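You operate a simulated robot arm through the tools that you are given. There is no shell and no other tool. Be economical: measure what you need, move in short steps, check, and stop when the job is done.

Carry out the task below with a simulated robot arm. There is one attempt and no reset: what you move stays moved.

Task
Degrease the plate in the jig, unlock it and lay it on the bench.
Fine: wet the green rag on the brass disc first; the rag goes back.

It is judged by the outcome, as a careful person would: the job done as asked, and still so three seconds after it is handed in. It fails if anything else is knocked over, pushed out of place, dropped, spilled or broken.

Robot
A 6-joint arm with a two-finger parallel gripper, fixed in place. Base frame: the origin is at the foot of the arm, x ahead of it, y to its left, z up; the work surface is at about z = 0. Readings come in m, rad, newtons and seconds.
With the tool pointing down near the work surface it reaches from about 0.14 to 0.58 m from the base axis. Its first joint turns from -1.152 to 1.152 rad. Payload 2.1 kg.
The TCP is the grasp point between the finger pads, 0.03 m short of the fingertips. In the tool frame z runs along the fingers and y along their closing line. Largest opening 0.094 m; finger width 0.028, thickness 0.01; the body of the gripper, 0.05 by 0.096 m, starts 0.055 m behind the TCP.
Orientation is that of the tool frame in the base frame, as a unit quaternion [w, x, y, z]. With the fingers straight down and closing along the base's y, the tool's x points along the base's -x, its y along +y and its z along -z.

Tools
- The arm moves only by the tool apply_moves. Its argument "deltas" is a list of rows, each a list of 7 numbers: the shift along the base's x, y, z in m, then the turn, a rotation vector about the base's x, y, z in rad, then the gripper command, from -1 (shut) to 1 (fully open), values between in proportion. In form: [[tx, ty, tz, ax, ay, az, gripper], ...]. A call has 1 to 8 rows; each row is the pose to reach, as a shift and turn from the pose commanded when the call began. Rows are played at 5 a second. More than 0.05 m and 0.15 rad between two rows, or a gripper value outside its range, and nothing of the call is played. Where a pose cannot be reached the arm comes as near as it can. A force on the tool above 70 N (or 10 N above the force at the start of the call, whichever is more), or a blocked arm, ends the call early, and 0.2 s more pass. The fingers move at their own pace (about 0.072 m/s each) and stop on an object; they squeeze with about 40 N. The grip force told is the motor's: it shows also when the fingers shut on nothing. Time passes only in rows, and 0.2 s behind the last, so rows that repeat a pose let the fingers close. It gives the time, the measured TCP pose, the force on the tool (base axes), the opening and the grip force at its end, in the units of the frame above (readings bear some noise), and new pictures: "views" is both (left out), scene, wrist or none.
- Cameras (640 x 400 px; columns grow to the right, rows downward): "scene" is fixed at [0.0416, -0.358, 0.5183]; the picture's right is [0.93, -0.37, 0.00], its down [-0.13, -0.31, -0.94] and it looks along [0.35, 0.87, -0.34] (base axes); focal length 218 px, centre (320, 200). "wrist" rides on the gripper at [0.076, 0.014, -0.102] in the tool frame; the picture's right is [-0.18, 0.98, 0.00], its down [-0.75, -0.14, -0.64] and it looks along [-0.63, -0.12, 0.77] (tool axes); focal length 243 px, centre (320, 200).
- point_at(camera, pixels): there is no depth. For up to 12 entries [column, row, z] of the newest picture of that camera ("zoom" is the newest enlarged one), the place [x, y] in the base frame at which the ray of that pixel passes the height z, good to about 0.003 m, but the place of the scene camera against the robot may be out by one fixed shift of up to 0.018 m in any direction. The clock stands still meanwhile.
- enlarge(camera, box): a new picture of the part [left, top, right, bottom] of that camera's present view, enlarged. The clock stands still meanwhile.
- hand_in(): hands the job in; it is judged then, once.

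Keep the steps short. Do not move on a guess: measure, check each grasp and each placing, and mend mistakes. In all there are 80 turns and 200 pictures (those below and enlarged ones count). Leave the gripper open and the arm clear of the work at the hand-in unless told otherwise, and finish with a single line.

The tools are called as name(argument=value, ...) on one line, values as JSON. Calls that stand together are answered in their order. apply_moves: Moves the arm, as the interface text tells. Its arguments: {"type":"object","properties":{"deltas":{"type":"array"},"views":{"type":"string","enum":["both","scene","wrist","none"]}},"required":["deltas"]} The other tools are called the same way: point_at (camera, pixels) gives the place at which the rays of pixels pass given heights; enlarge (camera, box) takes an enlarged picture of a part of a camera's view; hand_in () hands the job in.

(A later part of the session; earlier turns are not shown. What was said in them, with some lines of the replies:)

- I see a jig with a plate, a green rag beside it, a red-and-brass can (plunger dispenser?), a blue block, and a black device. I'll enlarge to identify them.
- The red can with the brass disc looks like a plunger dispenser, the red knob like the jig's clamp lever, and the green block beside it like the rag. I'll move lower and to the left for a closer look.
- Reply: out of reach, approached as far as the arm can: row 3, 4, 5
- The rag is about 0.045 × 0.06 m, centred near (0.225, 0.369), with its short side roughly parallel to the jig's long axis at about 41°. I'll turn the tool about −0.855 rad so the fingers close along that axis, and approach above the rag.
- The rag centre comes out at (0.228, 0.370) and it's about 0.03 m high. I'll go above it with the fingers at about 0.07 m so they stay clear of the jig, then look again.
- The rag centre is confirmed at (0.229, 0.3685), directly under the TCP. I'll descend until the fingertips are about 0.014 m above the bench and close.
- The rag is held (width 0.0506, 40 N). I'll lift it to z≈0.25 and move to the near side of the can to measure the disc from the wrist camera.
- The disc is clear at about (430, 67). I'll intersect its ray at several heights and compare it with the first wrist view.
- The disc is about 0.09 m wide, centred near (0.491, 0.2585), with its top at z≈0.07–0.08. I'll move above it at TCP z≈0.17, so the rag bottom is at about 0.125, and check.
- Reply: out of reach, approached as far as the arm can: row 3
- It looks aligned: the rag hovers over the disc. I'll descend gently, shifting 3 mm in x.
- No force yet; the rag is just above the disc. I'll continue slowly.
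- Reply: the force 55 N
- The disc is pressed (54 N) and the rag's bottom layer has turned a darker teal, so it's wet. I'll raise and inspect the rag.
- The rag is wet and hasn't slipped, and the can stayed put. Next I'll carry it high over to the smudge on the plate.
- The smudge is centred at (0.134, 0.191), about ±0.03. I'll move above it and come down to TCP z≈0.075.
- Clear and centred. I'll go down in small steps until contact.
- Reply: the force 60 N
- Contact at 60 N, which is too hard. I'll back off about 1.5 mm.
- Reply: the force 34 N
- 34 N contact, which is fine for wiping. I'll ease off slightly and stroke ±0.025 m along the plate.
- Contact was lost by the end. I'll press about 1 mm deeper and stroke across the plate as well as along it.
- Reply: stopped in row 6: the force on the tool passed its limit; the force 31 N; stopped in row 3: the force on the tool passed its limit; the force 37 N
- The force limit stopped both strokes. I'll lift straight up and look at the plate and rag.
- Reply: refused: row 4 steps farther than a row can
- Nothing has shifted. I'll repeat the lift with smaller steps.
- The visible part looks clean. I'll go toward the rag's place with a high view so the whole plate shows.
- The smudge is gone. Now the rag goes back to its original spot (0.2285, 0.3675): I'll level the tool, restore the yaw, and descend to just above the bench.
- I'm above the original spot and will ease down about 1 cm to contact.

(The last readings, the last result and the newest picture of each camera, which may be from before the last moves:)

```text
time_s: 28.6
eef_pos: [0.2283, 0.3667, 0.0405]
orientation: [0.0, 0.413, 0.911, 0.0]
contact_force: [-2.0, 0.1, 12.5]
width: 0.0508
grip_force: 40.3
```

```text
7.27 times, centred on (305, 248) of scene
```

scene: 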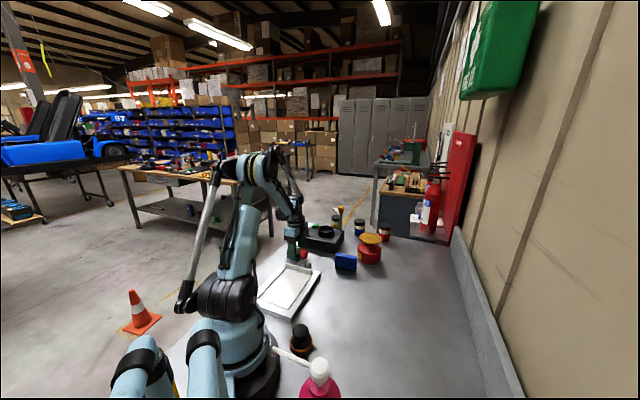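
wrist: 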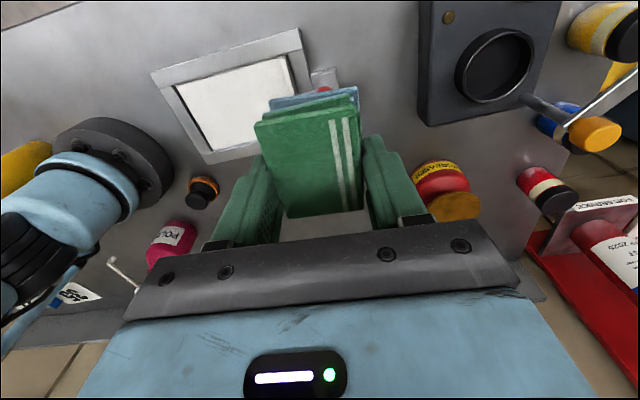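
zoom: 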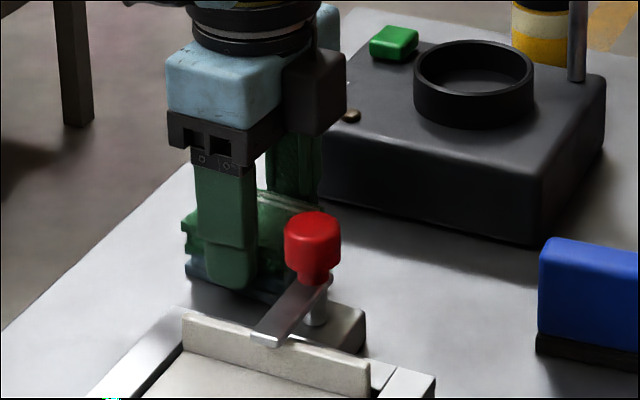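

The rag touches the bench (12.5 N). I'll open to 0.07 m and lift straight up.

apply_moves(deltas=[[0, 0, 0, 0, 0, 0, 0.5], [0, 0, 0, 0, 0, 0, 0.5], [0, 0, 0.04, 0, 0, 0, 0.5], [0, 0, 0.08, 0, 0, 0, 0.5], [0, 0, 0.12, 0, 0, 0, 0.5], [-0.01, -0.01, 0.16, 0, 0, 0, 0.5], [-0.02, -0.02, 0.2, 0, 0, 0, 0.5]], views="both")

point_at(camera="wrist", pixels=[[320, 110, 0.06]])

enlarge(camera="wrist", box=[250, 0, 420, 140])

```text
time_s: 30.2
eef_pos: [0.2074, 0.3494, 0.241]
orientation: [0.001, 0.414, 0.91, 0.0]
contact_force: [0.2, 0.2, 0.8]
width: 0.0707
grip_force: 0.1
```

scene: 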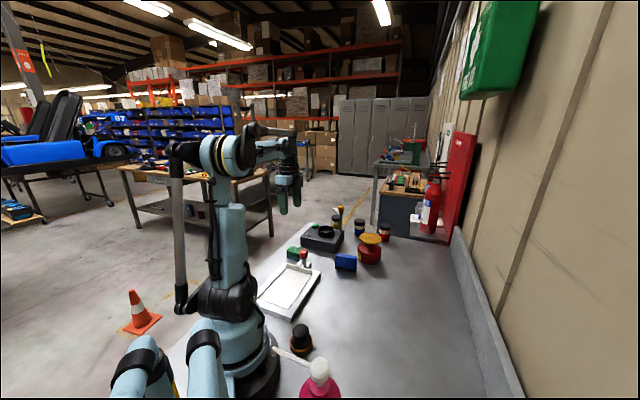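
wrist: 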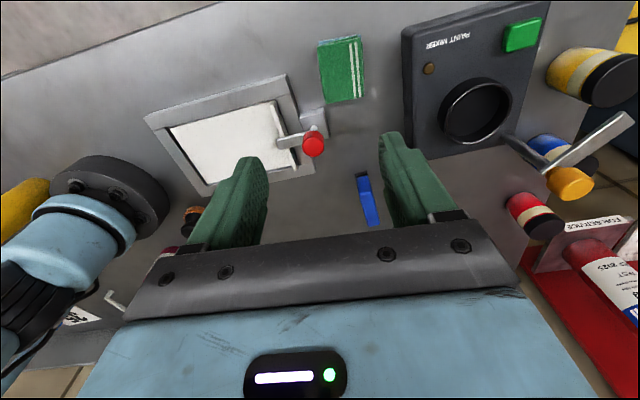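

```text
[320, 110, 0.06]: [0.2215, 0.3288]
```

```text
2.86 times, centred on (335, 70) of wrist
```

zoom: 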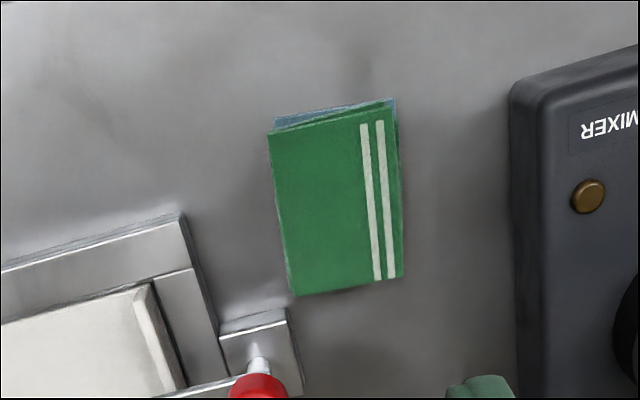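

The rag is back where it was. Now the lever: I'll measure the knob, pivot post and bar.

point_at(camera="wrist", pixels=[[314, 145, 0.05], [314, 145, 0.06], [314, 145, 0.07], [313, 128, 0.02], [313, 128, 0.025], [280, 142, 0.04], [280, 142, 0.03], [300, 111, 0.02], [322, 105, 0.02], [328, 130, 0.02]])

enlarge(camera="wrist", box=[250, 80, 350, 170])

enlarge(camera="scene", box=[285, 240, 325, 275])

```text
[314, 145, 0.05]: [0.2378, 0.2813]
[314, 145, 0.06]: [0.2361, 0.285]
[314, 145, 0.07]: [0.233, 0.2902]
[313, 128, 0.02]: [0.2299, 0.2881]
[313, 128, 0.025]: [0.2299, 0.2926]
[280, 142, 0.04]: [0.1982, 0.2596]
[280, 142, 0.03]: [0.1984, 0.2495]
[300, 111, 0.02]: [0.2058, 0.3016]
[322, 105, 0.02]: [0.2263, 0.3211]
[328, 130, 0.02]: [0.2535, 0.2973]
```

```text
4.44 times, centred on (300, 125) of wrist
```

zoom: 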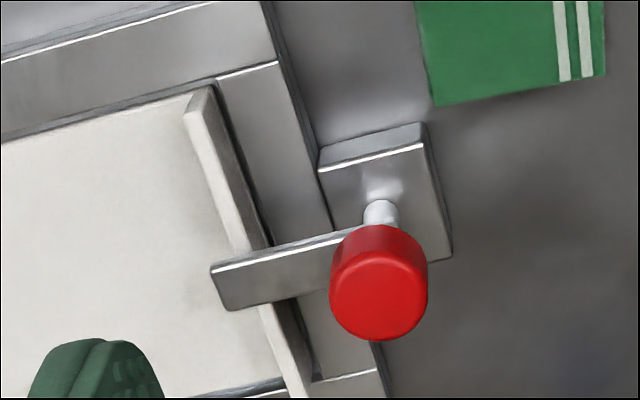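

```text
11.43 times, centred on (305, 258) of scene
```

zoom: 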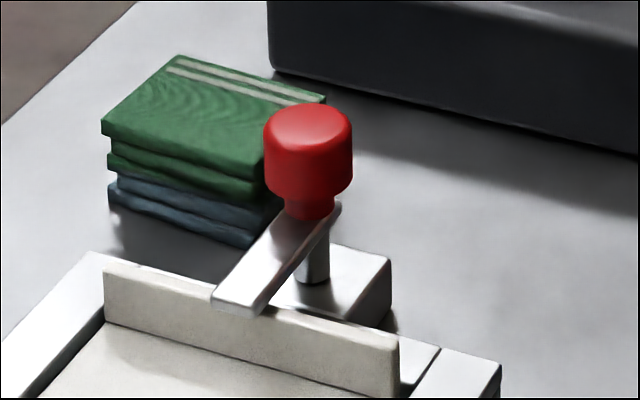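

The knob axis is near (0.2325, 0.288), with its top at z≈0.07 and a diameter of about 0.028. The bar points back over the plate lip. I'll move above the knob and check alignment.

apply_moves(deltas=[[0.012, -0.03, -0.03, 0, 0, 0, 0.3], [0.025, -0.0614, -0.05, 0, 0, 0, 0.3], [0.025, -0.0614, -0.09, 0, 0, 0, 0.3], [0.025, -0.0614, -0.116, 0, 0, 0, 0.3], [0.025, -0.0614, -0.116, 0, 0, 0, 0.3]], views="both")

enlarge(camera="wrist", box=[220, 60, 420, 200])

enlarge(camera="scene", box=[275, 220, 335, 275])

```text
time_s: 31.4
eef_pos: [0.2348, 0.2864, 0.1251]
orientation: [0.0, 0.415, 0.91, 0.0]
contact_force: [0.8, 0.7, -0.3]
width: 0.061
grip_force: 0.0
```

scene: 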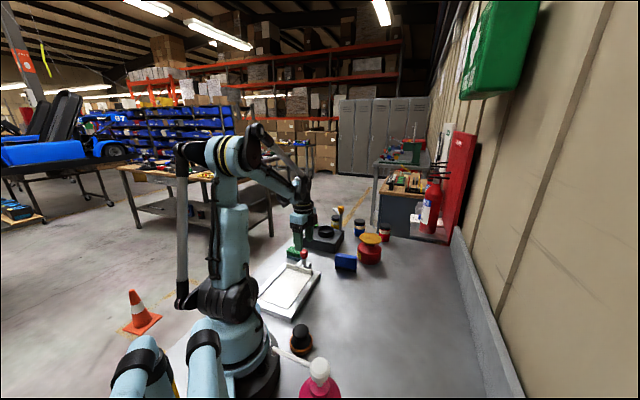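
wrist: 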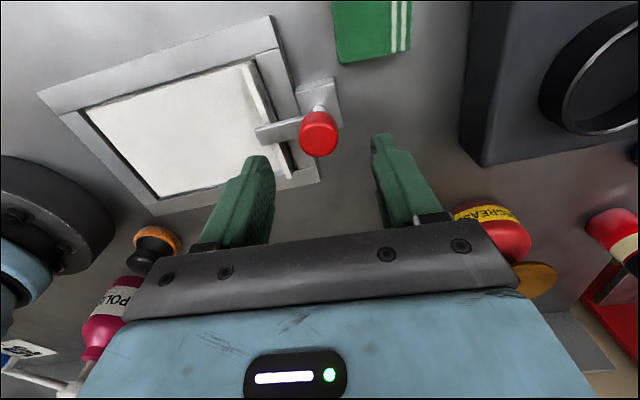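

```text
2.86 times, centred on (320, 130) of wrist
```

zoom: 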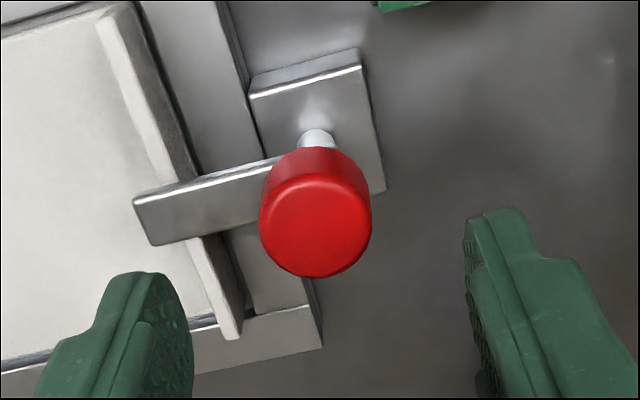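

```text
7.27 times, centred on (305, 248) of scene
```

zoom: 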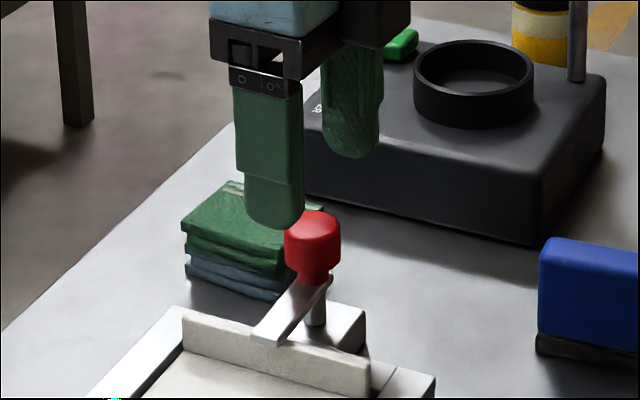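

point_at(camera="wrist", pixels=[[318, 139, 0.07], [318, 139, 0.065], [318, 139, 0.075], [318, 110, 0.022], [302, 139, 0.065], [337, 136, 0.065]])

```text
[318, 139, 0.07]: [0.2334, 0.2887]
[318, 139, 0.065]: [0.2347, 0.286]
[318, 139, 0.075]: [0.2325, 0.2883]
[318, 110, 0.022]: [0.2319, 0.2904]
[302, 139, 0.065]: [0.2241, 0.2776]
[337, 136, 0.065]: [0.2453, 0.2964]
```

The axis is confirmed at about (0.233, 0.288). I'll descend around the knob to TCP z≈0.078 and close.

apply_moves(deltas=[[-0.001, 0.0015, -0.025, 0, 0, 0, 0.3], [-0.001, 0.0015, -0.047, 0, 0, 0, 0.3], [-0.001, 0.0015, -0.047, 0, 0, 0, 0.3], [-0.001, 0.0015, -0.047, 0, 0, 0, -1], [-0.001, 0.0015, -0.047, 0, 0, 0, -1], [-0.001, 0.0015, -0.047, 0, 0, 0, -1]], views="wrist")

enlarge(camera="scene", box=[275, 220, 335, 275])

```text
time_s: 32.8
eef_pos: [0.2322, 0.2901, 0.0778]
orientation: [0.0, 0.414, 0.91, -0.001]
contact_force: [-1.3, -1.3, -10.8]
width: 0.0273
grip_force: 44.9
```

wrist: 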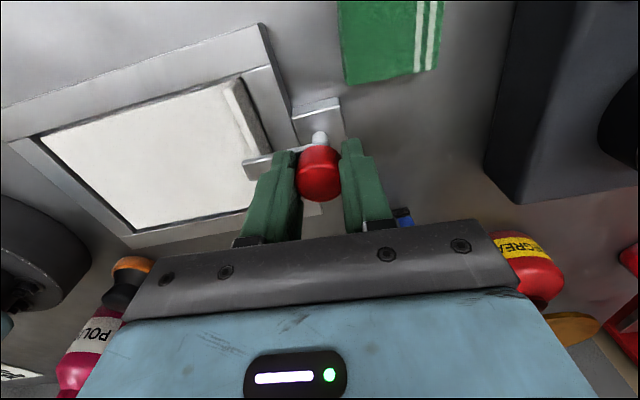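

```text
7.27 times, centred on (305, 248) of scene
```

zoom: 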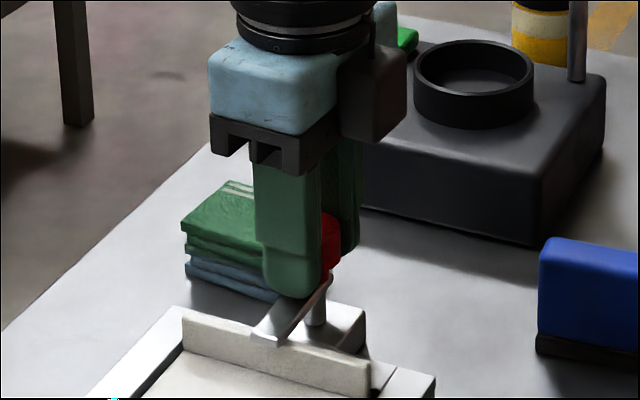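

The knob is gripped (width 0.0273). I'll try a small counter-clockwise turn first.

apply_moves(deltas=[[0, 0, 0, 0, 0, 0.1, -1], [0, 0, 0, 0, 0, 0.2, -1], [0, 0, 0, 0, 0, 0.3, -1]], views="both")

enlarge(camera="scene", box=[275, 220, 335, 275])

```text
time_s: 33.6
eef_pos: [0.2347, 0.2878, 0.0772]
orientation: [0.0, 0.272, 0.962, 0.001]
contact_force: [2.7, 2.2, 16.9]
width: 0.0276
grip_force: 44.4
```

scene: 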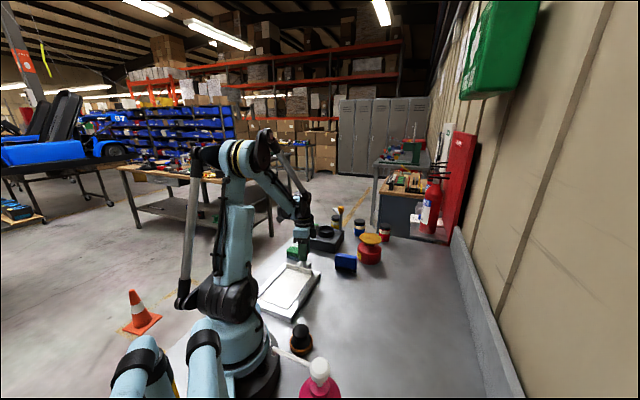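
wrist: 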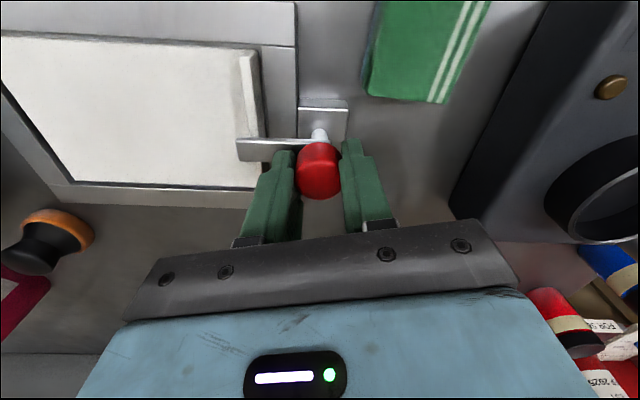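

```text
7.27 times, centred on (305, 248) of scene
```

zoom: 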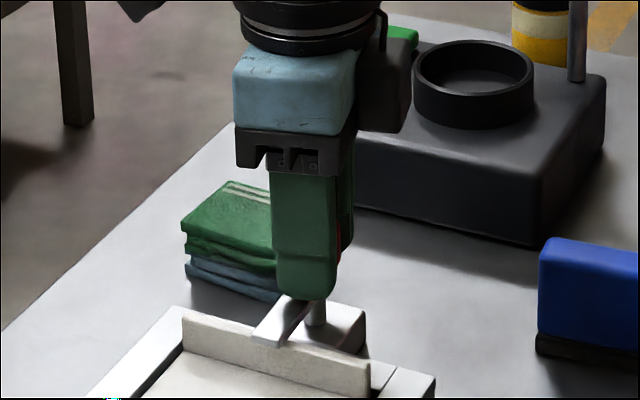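

The bar tip did not move, so the knob slipped in the fingers. I'll try clockwise.

apply_moves(deltas=[[0, 0, 0, 0, 0, -0.14, -1], [0, 0, 0, 0, 0, -0.28, -1], [0, 0, 0, 0, 0, -0.42, -1], [0, 0, 0, 0, 0, -0.56, -1], [0, 0, 0, 0, 0, -0.7, -1]], views="both")

enlarge(camera="scene", box=[275, 220, 335, 275])

```text
time_s: 34.8
eef_pos: [0.2343, 0.2876, 0.0774]
orientation: [-0.001, 0.588, 0.809, 0.001]
contact_force: [2.7, 18.2, -0.6]
width: 0.0273
grip_force: 45.0
```

scene: 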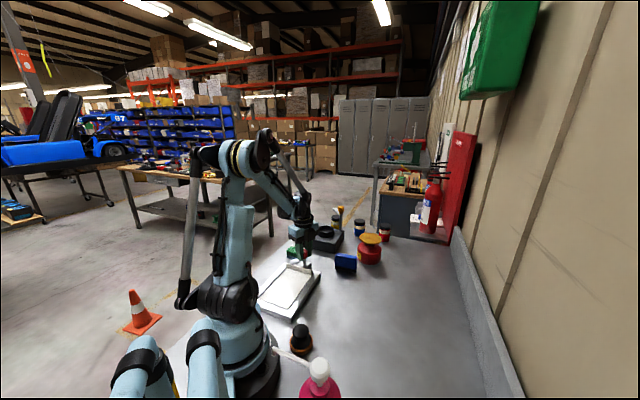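
wrist: 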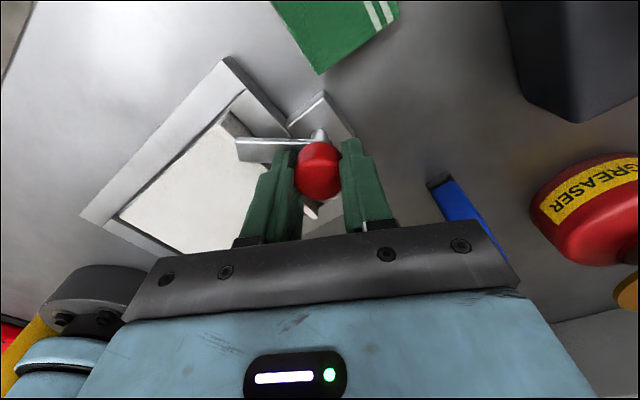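

```text
7.27 times, centred on (305, 248) of scene
```

zoom: 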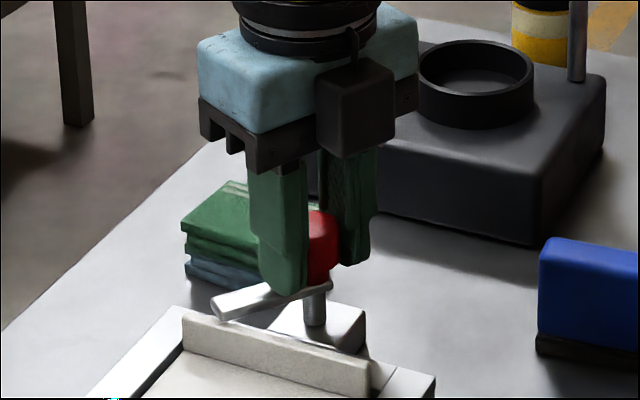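

Clockwise works: the bar swung with the knob by about 0.7 rad. I'll continue another ~0.9 rad.

apply_moves(deltas=[[0, 0, 0, 0, 0, -0.13, -1], [0, 0, 0, 0, 0, -0.26, -1], [0, 0, 0, 0, 0, -0.39, -1], [0, 0, 0, 0, 0, -0.52, -1], [0, 0, 0, 0, 0, -0.65, -1], [0, 0, 0, 0, 0, -0.78, -1], [0, 0, 0, 0, 0, -0.88, -1]], views="both")

enlarge(camera="scene", box=[275, 220, 335, 275])

```text
time_s: 36.4
eef_pos: [0.2316, 0.2862, 0.0784]
orientation: [-0.006, 0.874, 0.486, -0.005]
contact_force: [-26.5, 15.2, 4.0]
width: 0.0275
grip_force: 44.9
```

scene: 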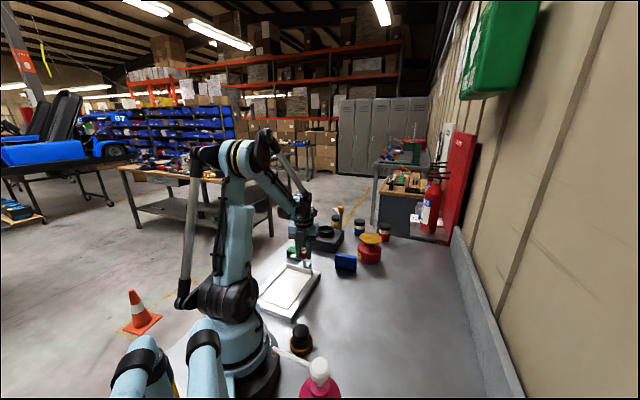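
wrist: 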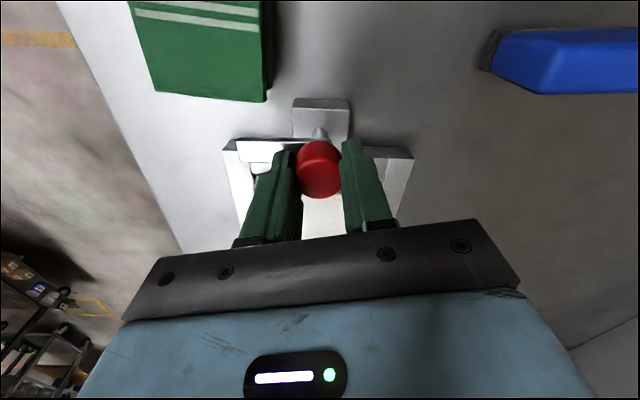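

```text
7.27 times, centred on (305, 248) of scene
```

zoom: 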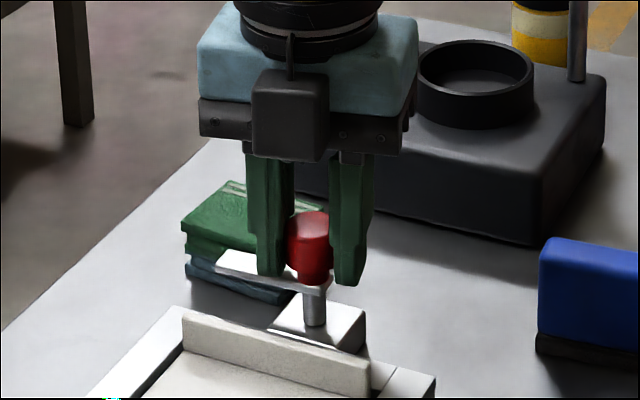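

The bar is now about 90° round, clear of the lip. I'll release the knob and go straight up.

apply_moves(deltas=[[0, 0, 0, 0, 0, 0, 0.2], [0, 0, 0, 0, 0, 0, 0.2], [0, 0, 0.03, 0, 0, 0, 0.2], [0, 0, 0.07, 0, 0, 0, 0.2], [0, 0, 0.11, 0, 0, 0, 0.2], [0, 0, 0.15, 0, 0, 0, 0.2]], views="none")

apply_moves(deltas=[[0, 0, 0, 0, 0, 0.14, 0.2], [0, 0, 0, 0, 0, 0.28, 0.2], [0, 0, 0, 0, 0, 0.42, 0.2], [0, 0, 0, 0, 0, 0.56, 0.2], [0, 0, 0, 0, 0, 0.7, 0.2], [0, 0, 0, 0, 0, 0.84, 0.2], [0, 0, 0, 0, 0, 0.98, 0.2], [0, 0, 0, 0, 0, 1.12, 0.2]], views="none")

apply_moves(deltas=[[0, 0, 0, 0, 0, 0.12, 0.2], [0, 0, 0, 0, 0, 0.16, 0.2], [0, 0, 0, 0, 0, 0.16, 0.2]], views="both")

enlarge(camera="scene", box=[275, 230, 335, 285])

```text
time_s: 37.8
eef_pos: [0.2332, 0.2859, 0.2279]
orientation: [-0.001, 0.874, 0.485, -0.001]
contact_force: [-0.5, 1.0, 0.3]
width: 0.0565
grip_force: 0.1
```

```text
time_s: 39.6
eef_pos: [0.2335, 0.2868, 0.2274]
orientation: [0.0, 0.483, 0.875, 0.0]
contact_force: [-0.1, -0.6, -0.1]
width: 0.0566
grip_force: 0.1
```

```text
time_s: 40.4
eef_pos: [0.2331, 0.2865, 0.2281]
orientation: [0.001, 0.413, 0.911, 0.0]
contact_force: [0.0, -0.4, -0.6]
width: 0.0564
grip_force: 0.0
```

scene: 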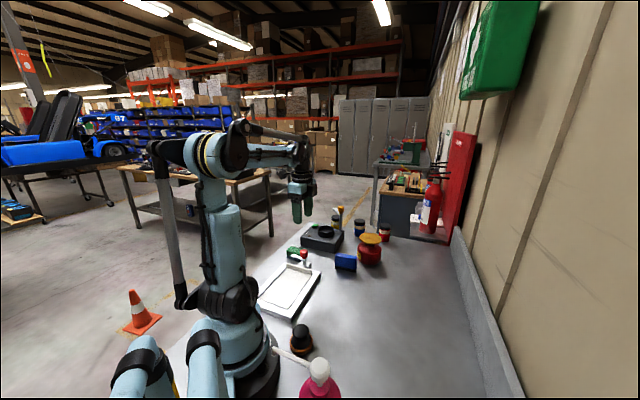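
wrist: 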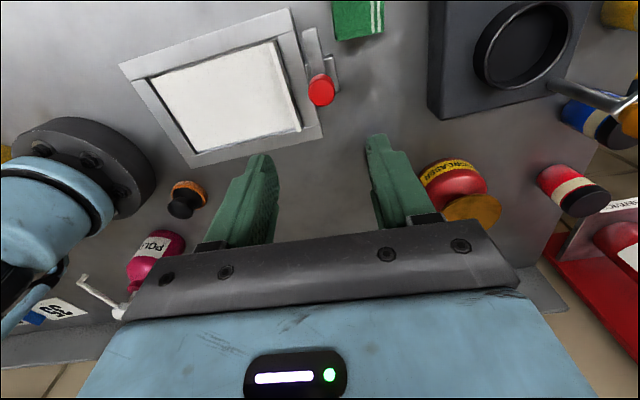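

```text
7.27 times, centred on (305, 258) of scene
```

zoom: 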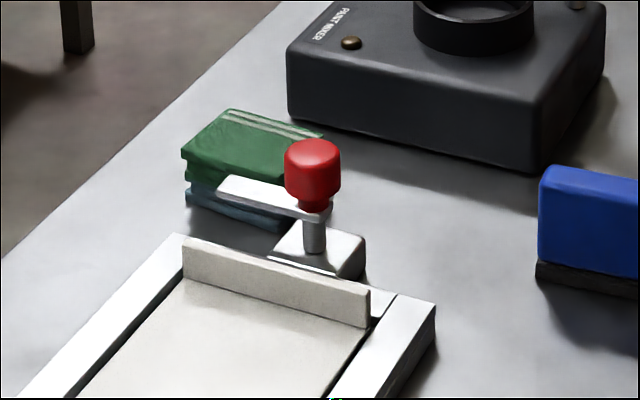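

The lever is clear of the plate and the rag is undisturbed. Next I'll measure the lip.

enlarge(camera="wrist", box=[240, 20, 360, 150])

point_at(camera="wrist", pixels=[[271, 42, 0.035], [299, 131, 0.035], [271, 42, 0.03], [299, 131, 0.03], [285, 86, 0.035], [321, 90, 0.07], [151, 77, 0.015], [193, 152, 0.015], [302, 132, 0.015], [276, 40, 0.015]])

```text
3.08 times, centred on (300, 85) of wrist
```

zoom: 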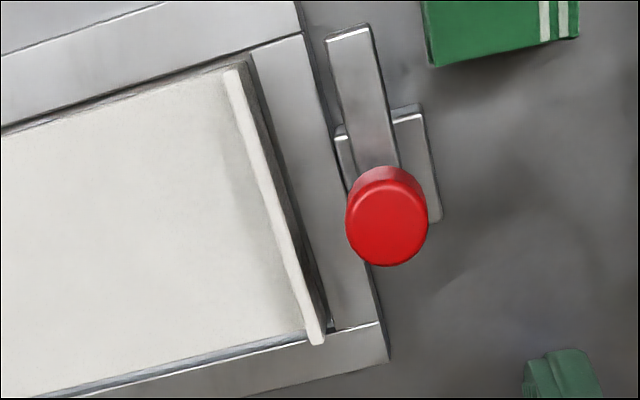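

```text
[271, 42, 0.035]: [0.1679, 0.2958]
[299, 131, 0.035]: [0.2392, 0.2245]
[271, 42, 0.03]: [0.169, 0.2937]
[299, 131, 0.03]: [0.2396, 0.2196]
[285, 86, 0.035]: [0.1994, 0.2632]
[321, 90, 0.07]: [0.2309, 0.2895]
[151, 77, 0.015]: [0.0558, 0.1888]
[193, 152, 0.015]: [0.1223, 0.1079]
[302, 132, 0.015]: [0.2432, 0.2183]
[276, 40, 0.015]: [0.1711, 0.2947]
```

Lip centre is ≈ (0.204, 0.259), with its top at z≈0.033, and the knob face is about 0.027 m outside it. I'll hover over the lip 15 mm to the wall side of centre, with a 0.026 m opening.

apply_moves(deltas=[[-0.01, -0.02, -0.03, 0, 0, 0.02, -0.3], [-0.0193, -0.0388, -0.06, 0, 0, 0.02, -0.44], [-0.0193, -0.0388, -0.1, 0, 0, 0.02, -0.44], [-0.0193, -0.0388, -0.128, 0, 0, 0.02, -0.44], [-0.0193, -0.0388, -0.128, 0, 0, 0.02, -0.44]], views="both")

enlarge(camera="wrist", box=[220, 50, 400, 200])

enlarge(camera="scene", box=[265, 230, 335, 290])

```text
time_s: 41.6
eef_pos: [0.2122, 0.2467, 0.1]
orientation: [0.001, 0.404, 0.915, 0.0]
contact_force: [0.0, -0.2, 0.1]
width: 0.0263
grip_force: 0.1
```

scene: 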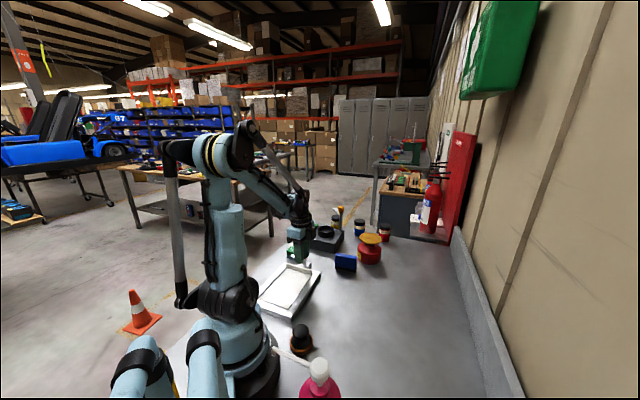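
wrist: 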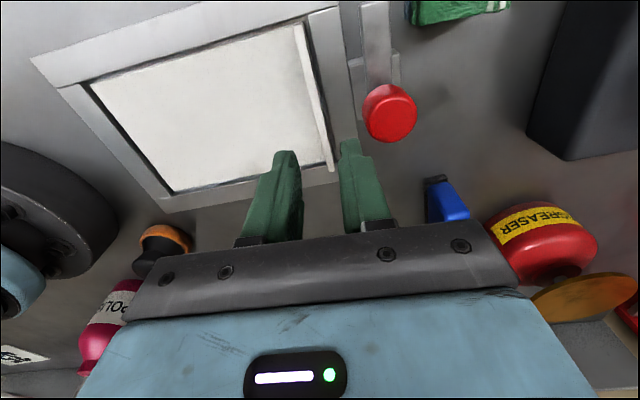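

```text
2.67 times, centred on (310, 125) of wrist
```

zoom: 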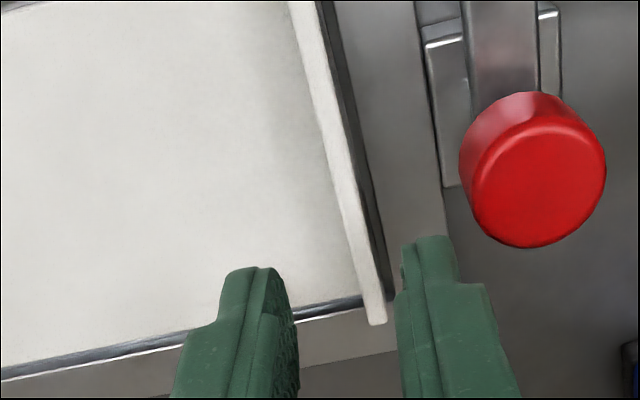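

```text
6.67 times, centred on (300, 260) of scene
```

zoom: 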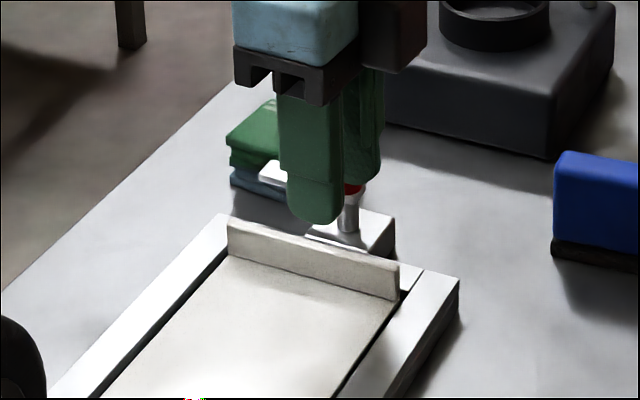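

point_at(camera="wrist", pixels=[[331.5, 170, 0.033], [304, 57, 0.033], [320, 118, 0.033], [298, 27, 0.033]])

```text
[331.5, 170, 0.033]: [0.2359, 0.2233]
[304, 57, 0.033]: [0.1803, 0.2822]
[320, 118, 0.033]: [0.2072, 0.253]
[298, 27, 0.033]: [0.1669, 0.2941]
```

The TCP is centred on the lip within 1 mm. I'll descend so the tips are at about z 0.021, straddling the lip, watching force.

apply_moves(deltas=[[0, 0, -0.02, 0, 0, 0.01, -0.44], [0, 0, -0.037, 0, 0, 0.01, -0.44], [0, 0, -0.045, 0, 0, 0.01, -0.44], [0, 0, -0.048, 0, 0, 0.01, -0.44]], views="wrist")

enlarge(camera="scene", box=[265, 230, 335, 290])

enlarge(camera="wrist", box=[220, 60, 420, 220])

```text
time_s: 42.6
eef_pos: [0.213, 0.2475, 0.0506]
orientation: [0.001, 0.399, 0.917, 0.0]
contact_force: [0.2, -0.2, -0.1]
width: 0.0265
grip_force: 0.0
```

wrist: 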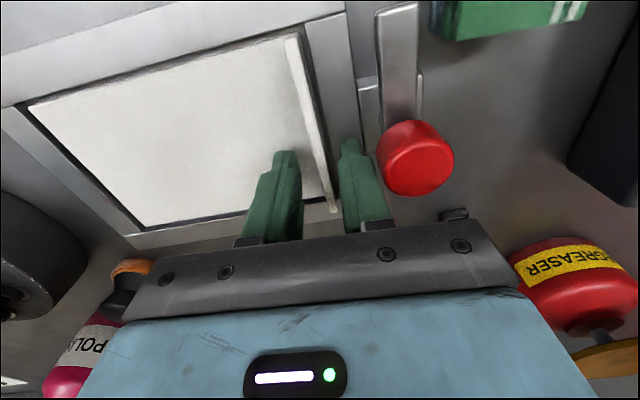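

```text
6.67 times, centred on (300, 260) of scene
```

zoom: 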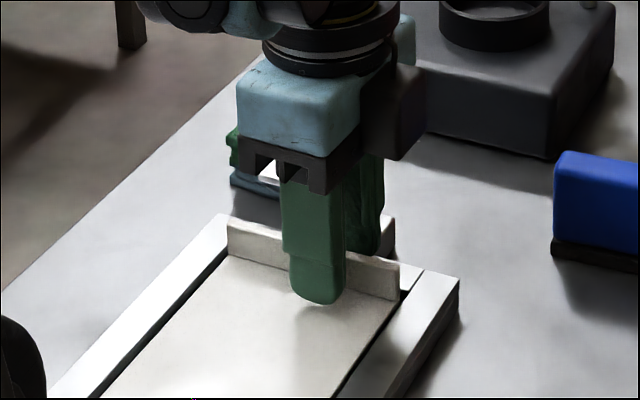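

```text
2.50 times, centred on (320, 140) of wrist
```

zoom: 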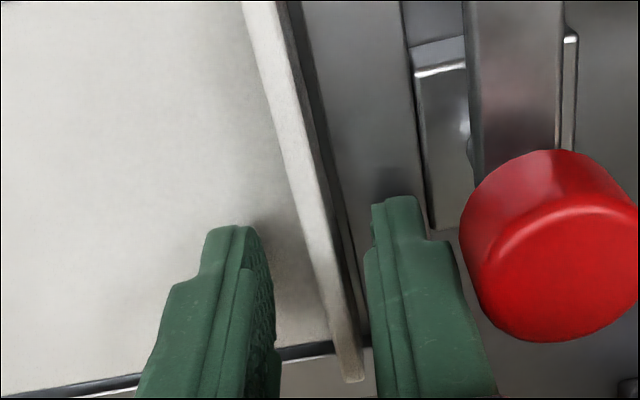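

The fingers straddle the lip with no contact. I'll go down 1.5 mm more for overlap, then close.

apply_moves(deltas=[[0, 0, -0.0015, 0, 0, 0, -0.44], [0, 0, -0.0015, 0, 0, 0, -1], [0, 0, -0.0015, 0, 0, 0, -1], [0, 0, -0.0015, 0, 0, 0, -1]], views="wrist")

enlarge(camera="scene", box=[265, 230, 335, 290])

```text
time_s: 43.6
eef_pos: [0.2125, 0.2475, 0.0497]
orientation: [0.001, 0.399, 0.917, -0.001]
contact_force: [3.7, -5.4, 0.8]
width: 0.0055
grip_force: 39.5
```

wrist: 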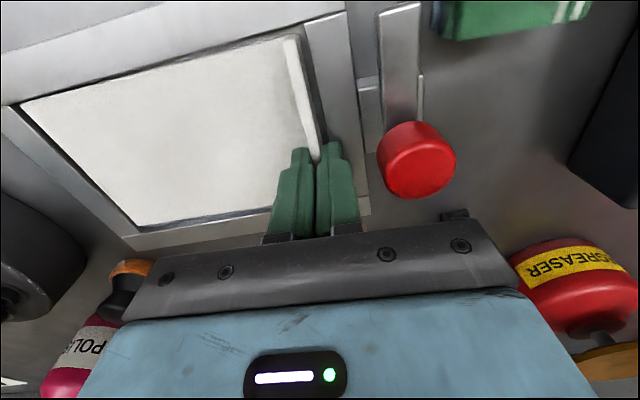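

```text
6.67 times, centred on (300, 260) of scene
```

zoom: 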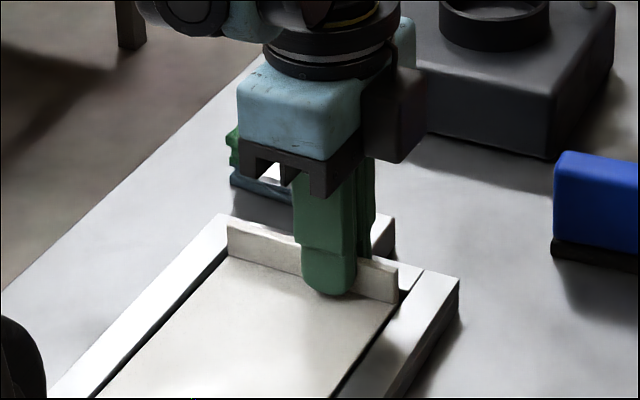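

The lip is gripped (width 0.0055, 40 N). I'll lift slowly 3 cm and check.

apply_moves(deltas=[[0, 0, 0.005, 0, 0, 0, -1], [0, 0, 0.01, 0, 0, 0, -1], [0, 0, 0.018, 0, 0, 0, -1], [0, 0, 0.026, 0, 0, 0, -1], [0, 0, 0.034, 0, 0, 0, -1]], views="both")

enlarge(camera="scene", box=[240, 225, 340, 330])

```text
time_s: 44.8
eef_pos: [0.2127, 0.2485, 0.0833]
orientation: [0.0, 0.401, 0.916, -0.001]
contact_force: [-0.2, 0.9, -1.4]
width: 0.005
grip_force: 39.8
```

scene: 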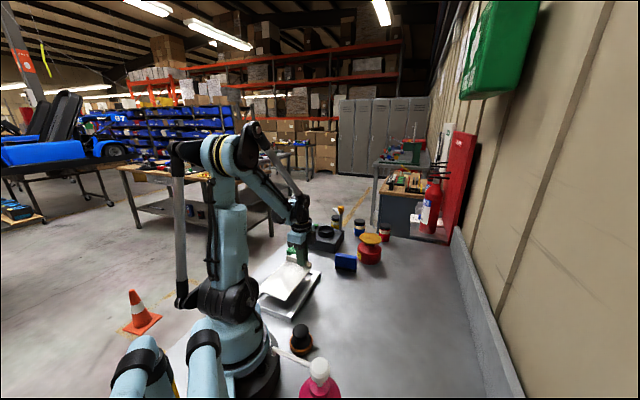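
wrist: 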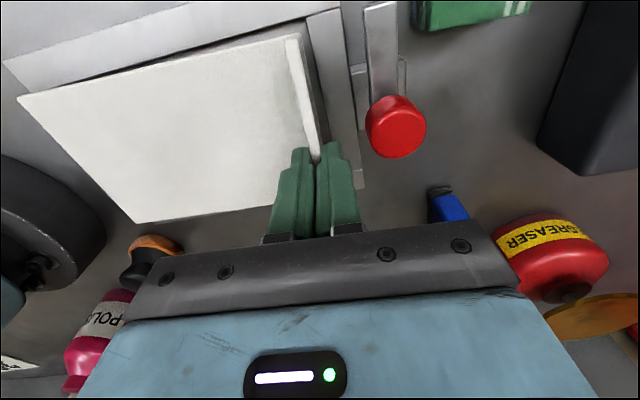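

```text
3.81 times, centred on (290, 278) of scene
```

zoom: 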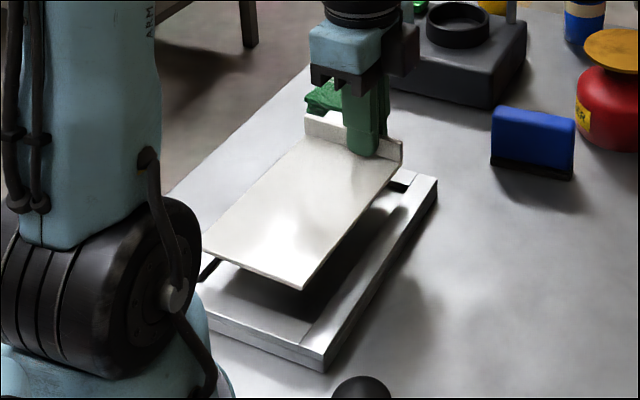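

The plate is up, level and firmly held. Before travelling I'll check the free bench area from the scene camera, looking for kerb, bottle and knob.

point_at(camera="scene", pixels=[[453, 240, 0], [480, 330, 0], [505, 398, 0], [301, 350, 0.0], [320, 395, 0.0], [345, 268, 0.0], [360, 320, 0.0], [400, 300, 0.0], [368, 262, 0]])

apply_moves(deltas=[[0, 0, 0.025, 0, 0, 0, -1], [0, 0, 0.05, 0, 0, 0, -1], [0, 0, 0.075, 0, 0, 0, -1], [0.0, 0.0, 0.09, 0, 0, 0, -1]], views="both")

```text
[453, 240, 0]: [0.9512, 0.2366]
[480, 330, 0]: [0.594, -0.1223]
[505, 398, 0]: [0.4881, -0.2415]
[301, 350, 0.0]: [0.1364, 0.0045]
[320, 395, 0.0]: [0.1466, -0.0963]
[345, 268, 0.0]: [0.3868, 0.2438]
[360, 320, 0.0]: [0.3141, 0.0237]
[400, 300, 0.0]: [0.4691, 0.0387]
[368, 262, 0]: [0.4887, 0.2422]
```

```text
time_s: 45.8
eef_pos: [0.2143, 0.2464, 0.1777]
orientation: [0.001, 0.4, 0.916, 0.0]
contact_force: [-0.8, 0.1, -1.3]
width: 0.0051
grip_force: 39.3
```

scene: 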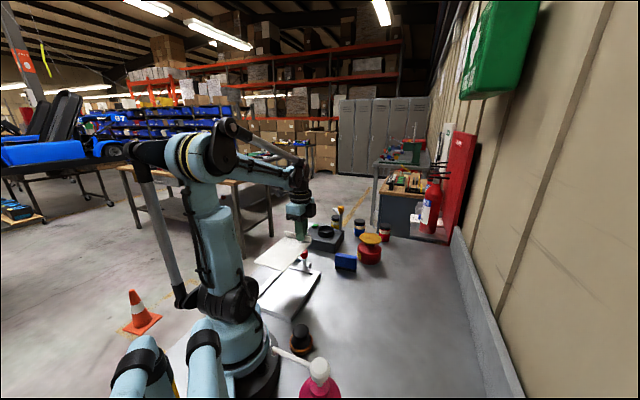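
wrist: 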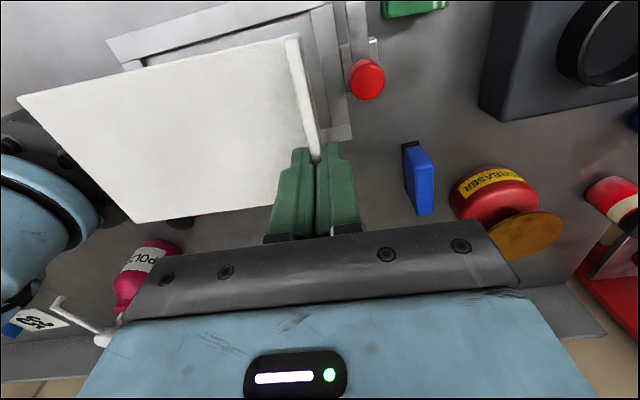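

The area around (0.33, 0.06) is clear. I'll carry the plate there, with the grip point going to (0.40, 0.105), staying high.

apply_moves(deltas=[[0.015, -0.012, 0, 0, 0, 0, -1], [0.045, -0.035, 0, 0, 0, 0, -1], [0.08, -0.06, 0, 0, 0, 0, -1], [0.115, -0.087, 0, 0, 0, 0, -1], [0.15, -0.113, 0, 0, 0, 0, -1], [0.175, -0.132, 0, 0, 0, 0, -1], [0.186, -0.141, 0, 0, 0, 0, -1]], views="both")

enlarge(camera="scene", box=[290, 210, 450, 330])

```text
time_s: 47.4
eef_pos: [0.4001, 0.1055, 0.1722]
orientation: [0.001, 0.4, 0.916, 0.0]
contact_force: [-0.1, -0.7, -1.4]
width: 0.0054
grip_force: 39.4
```

scene: 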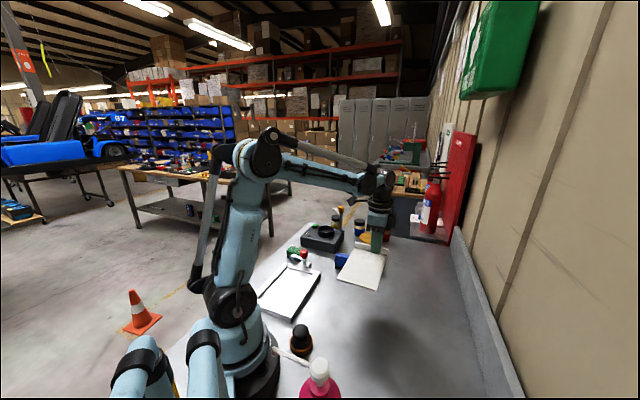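
wrist: 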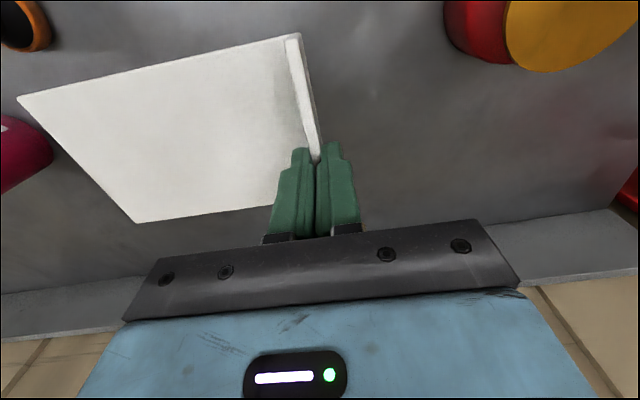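

```text
3.33 times, centred on (370, 270) of scene
```

zoom: 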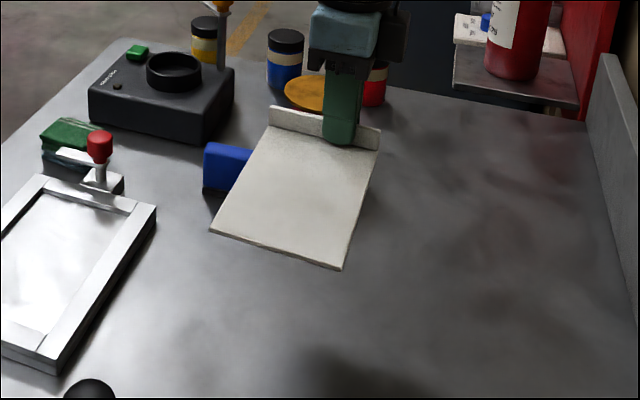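

The area below is clear and the plate hangs level. Its underside is about 0.038 below the TCP, so I'll descend to TCP z≈0.06 first.

apply_moves(deltas=[[0, 0, -0.03, 0, 0, 0, -1], [0, 0, -0.06, 0, 0, 0, -1], [0, 0, -0.09, 0, 0, 0, -1], [0, 0, -0.105, 0, 0, 0, -1], [0, 0, -0.115, 0, 0, 0, -1]], views="scene")

enlarge(camera="scene", box=[310, 230, 430, 330])

```text
time_s: 48.6
eef_pos: [0.3989, 0.1062, 0.0573]
orientation: [0.001, 0.399, 0.917, 0.0]
contact_force: [0.3, 0.1, -1.4]
width: 0.0049
grip_force: 39.7
```

scene: 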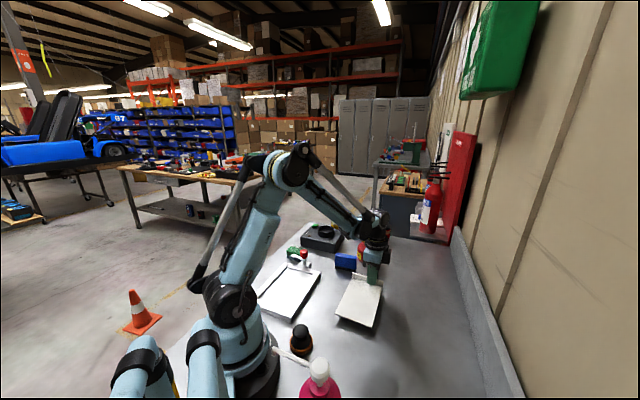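

```text
4.00 times, centred on (370, 280) of scene
```

zoom: 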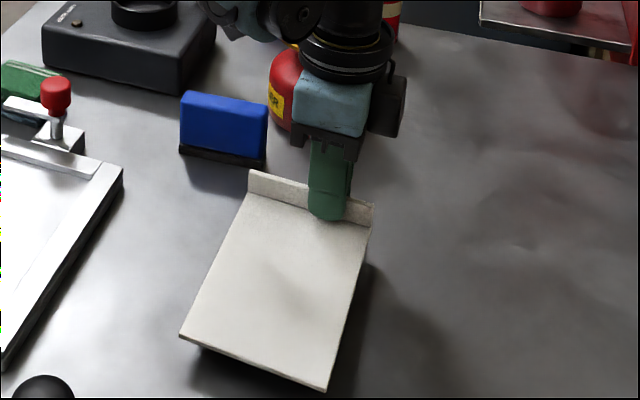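

Still about 2 cm above the bench. I'll go down gently.

apply_moves(deltas=[[0, 0, -0.004, 0, 0, 0, -1], [0, 0, -0.008, 0, 0, 0, -1], [0, 0, -0.012, 0, 0, 0, -1], [0, 0, -0.015, 0, 0, 0, -1]], views="none")

```text
time_s: 49.6
eef_pos: [0.4002, 0.1082, 0.0444]
orientation: [0.001, 0.4, 0.917, 0.0]
contact_force: [-0.6, 0.0, -0.8]
width: 0.0054
grip_force: 39.7
```

apply_moves(deltas=[[0, 0, -0.0015, 0, 0, 0, -1], [0, 0, -0.003, 0, 0, 0, -1]], views="none")

```text
time_s: 50.2
eef_pos: [0.3989, 0.1071, 0.0419]
orientation: [0.0, 0.399, 0.917, 0.0]
contact_force: [0.5, 0.0, -0.9]
width: 0.0049
grip_force: 39.3
```

apply_moves(deltas=[[0, 0, -0.0015, 0, 0, 0, -1], [0, 0, -0.003, 0, 0, 0, -1]], views="scene")

enlarge(camera="scene", box=[310, 230, 430, 330])

```text
time_s: 50.8
eef_pos: [0.4002, 0.1075, 0.0378]
orientation: [0.002, 0.4, 0.916, 0.0]
contact_force: [-0.3, 1.0, 14.5]
width: 0.0051
grip_force: 39.7
```

scene: 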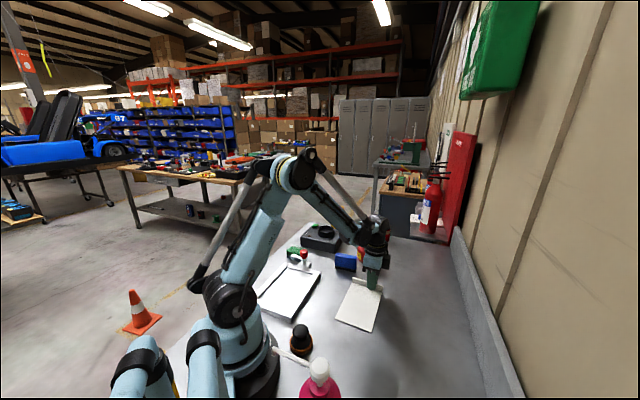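

```text
4.00 times, centred on (370, 280) of scene
```

zoom: 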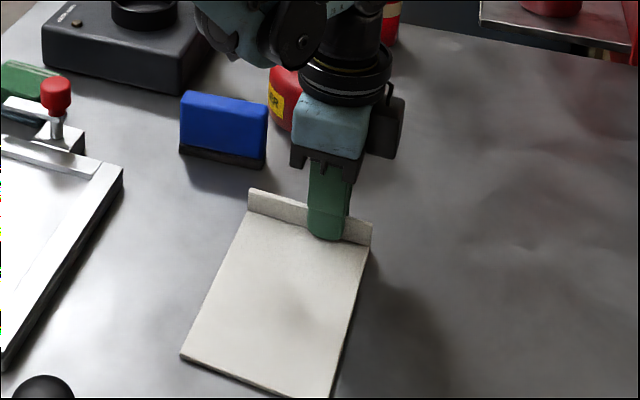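

The plate lies on the bench (14.5 N contact). I'll open partly, go straight up, and back away.

apply_moves(deltas=[[0, 0, 0, 0, 0, 0, -0.3], [0, 0, 0, 0, 0, 0, -0.3], [0, 0, 0, 0, 0, 0, -0.3], [0, 0, 0.03, 0, 0, 0, -0.3], [0, 0, 0.07, 0, 0, 0, -0.3], [0, 0, 0.11, 0, 0, 0, 0.3], [0, 0, 0.15, 0, 0, 0, 1], [-0.03, 0.0, 0.18, 0, 0, 0, 1]], views="both")

apply_moves(deltas=[[-0.03, 0.02, 0.02, 0, 0, 0, 1], [-0.06, 0.04, 0.04, 0, 0, 0, 1], [-0.09, 0.06, 0.06, 0, 0, 0, 1], [-0.12, 0.08, 0.08, 0, 0, 0, 1]], views="both")

enlarge(camera="scene", box=[250, 210, 430, 340])

```text
time_s: 52.6
eef_pos: [0.3686, 0.103, 0.2215]
orientation: [0.002, 0.4, 0.916, 0.0]
contact_force: [-0.2, 0.3, 0.0]
width: 0.094
grip_force: 0.1
```

scene: 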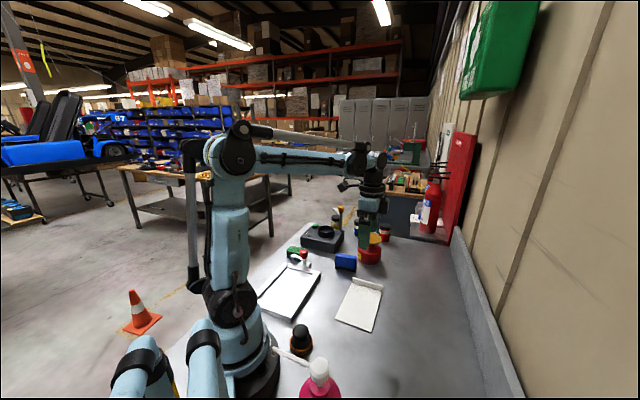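
wrist: 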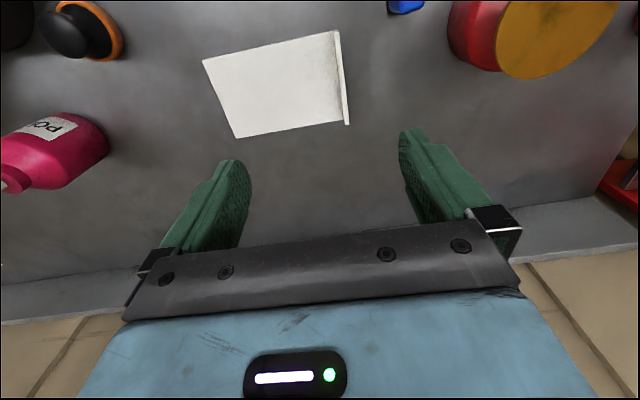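

```text
time_s: 53.6
eef_pos: [0.2477, 0.1865, 0.2975]
orientation: [0.001, 0.399, 0.917, 0.0]
contact_force: [0.3, 0.1, 0.7]
width: 0.0941
grip_force: 0.0
```

scene: 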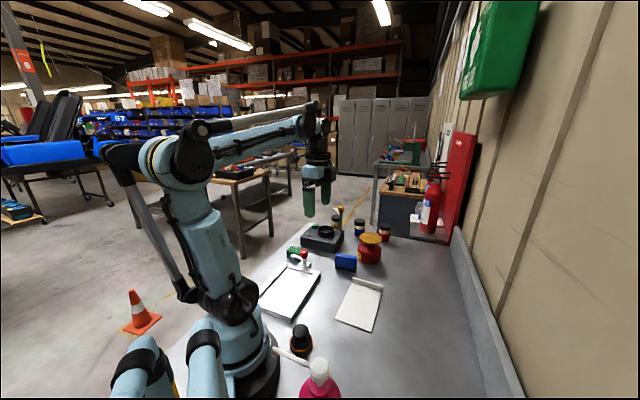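
wrist: 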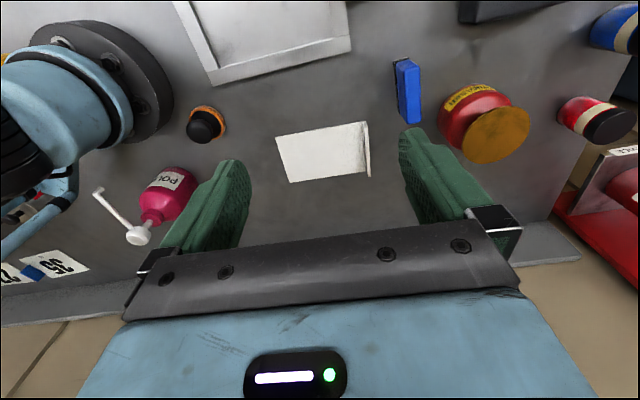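

```text
3.08 times, centred on (340, 275) of scene
```

zoom: 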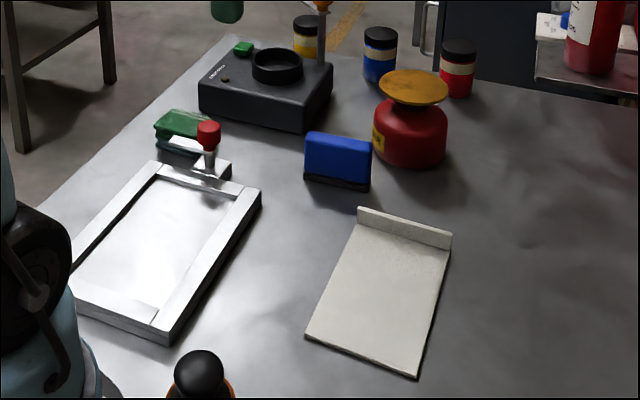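

The plate lies flat, the jig is empty and the rag is in place. I'll take one last close look at the plate surface.

enlarge(camera="wrist", box=[260, 110, 390, 195])

```text
4.71 times, centred on (325, 152) of wrist
```

zoom: 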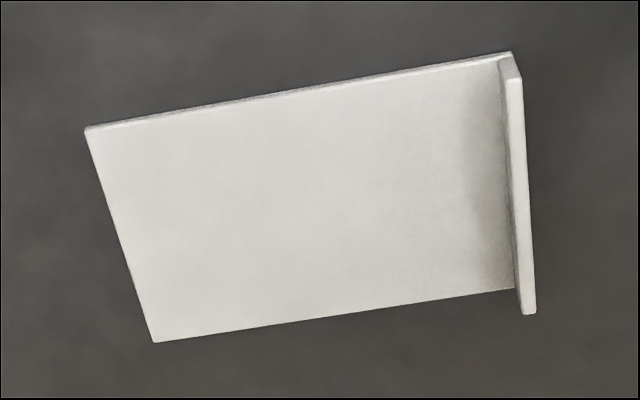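

The plate is clean, the gripper is open and the arm is clear, so I'm handing in.

hand_in()

```text
The job is handed in.
```

The plate was degreased with the rag wetted on the brass disc, unlocked and laid flat on the bench; the rag is back in its place, and nothing else was disturbed.
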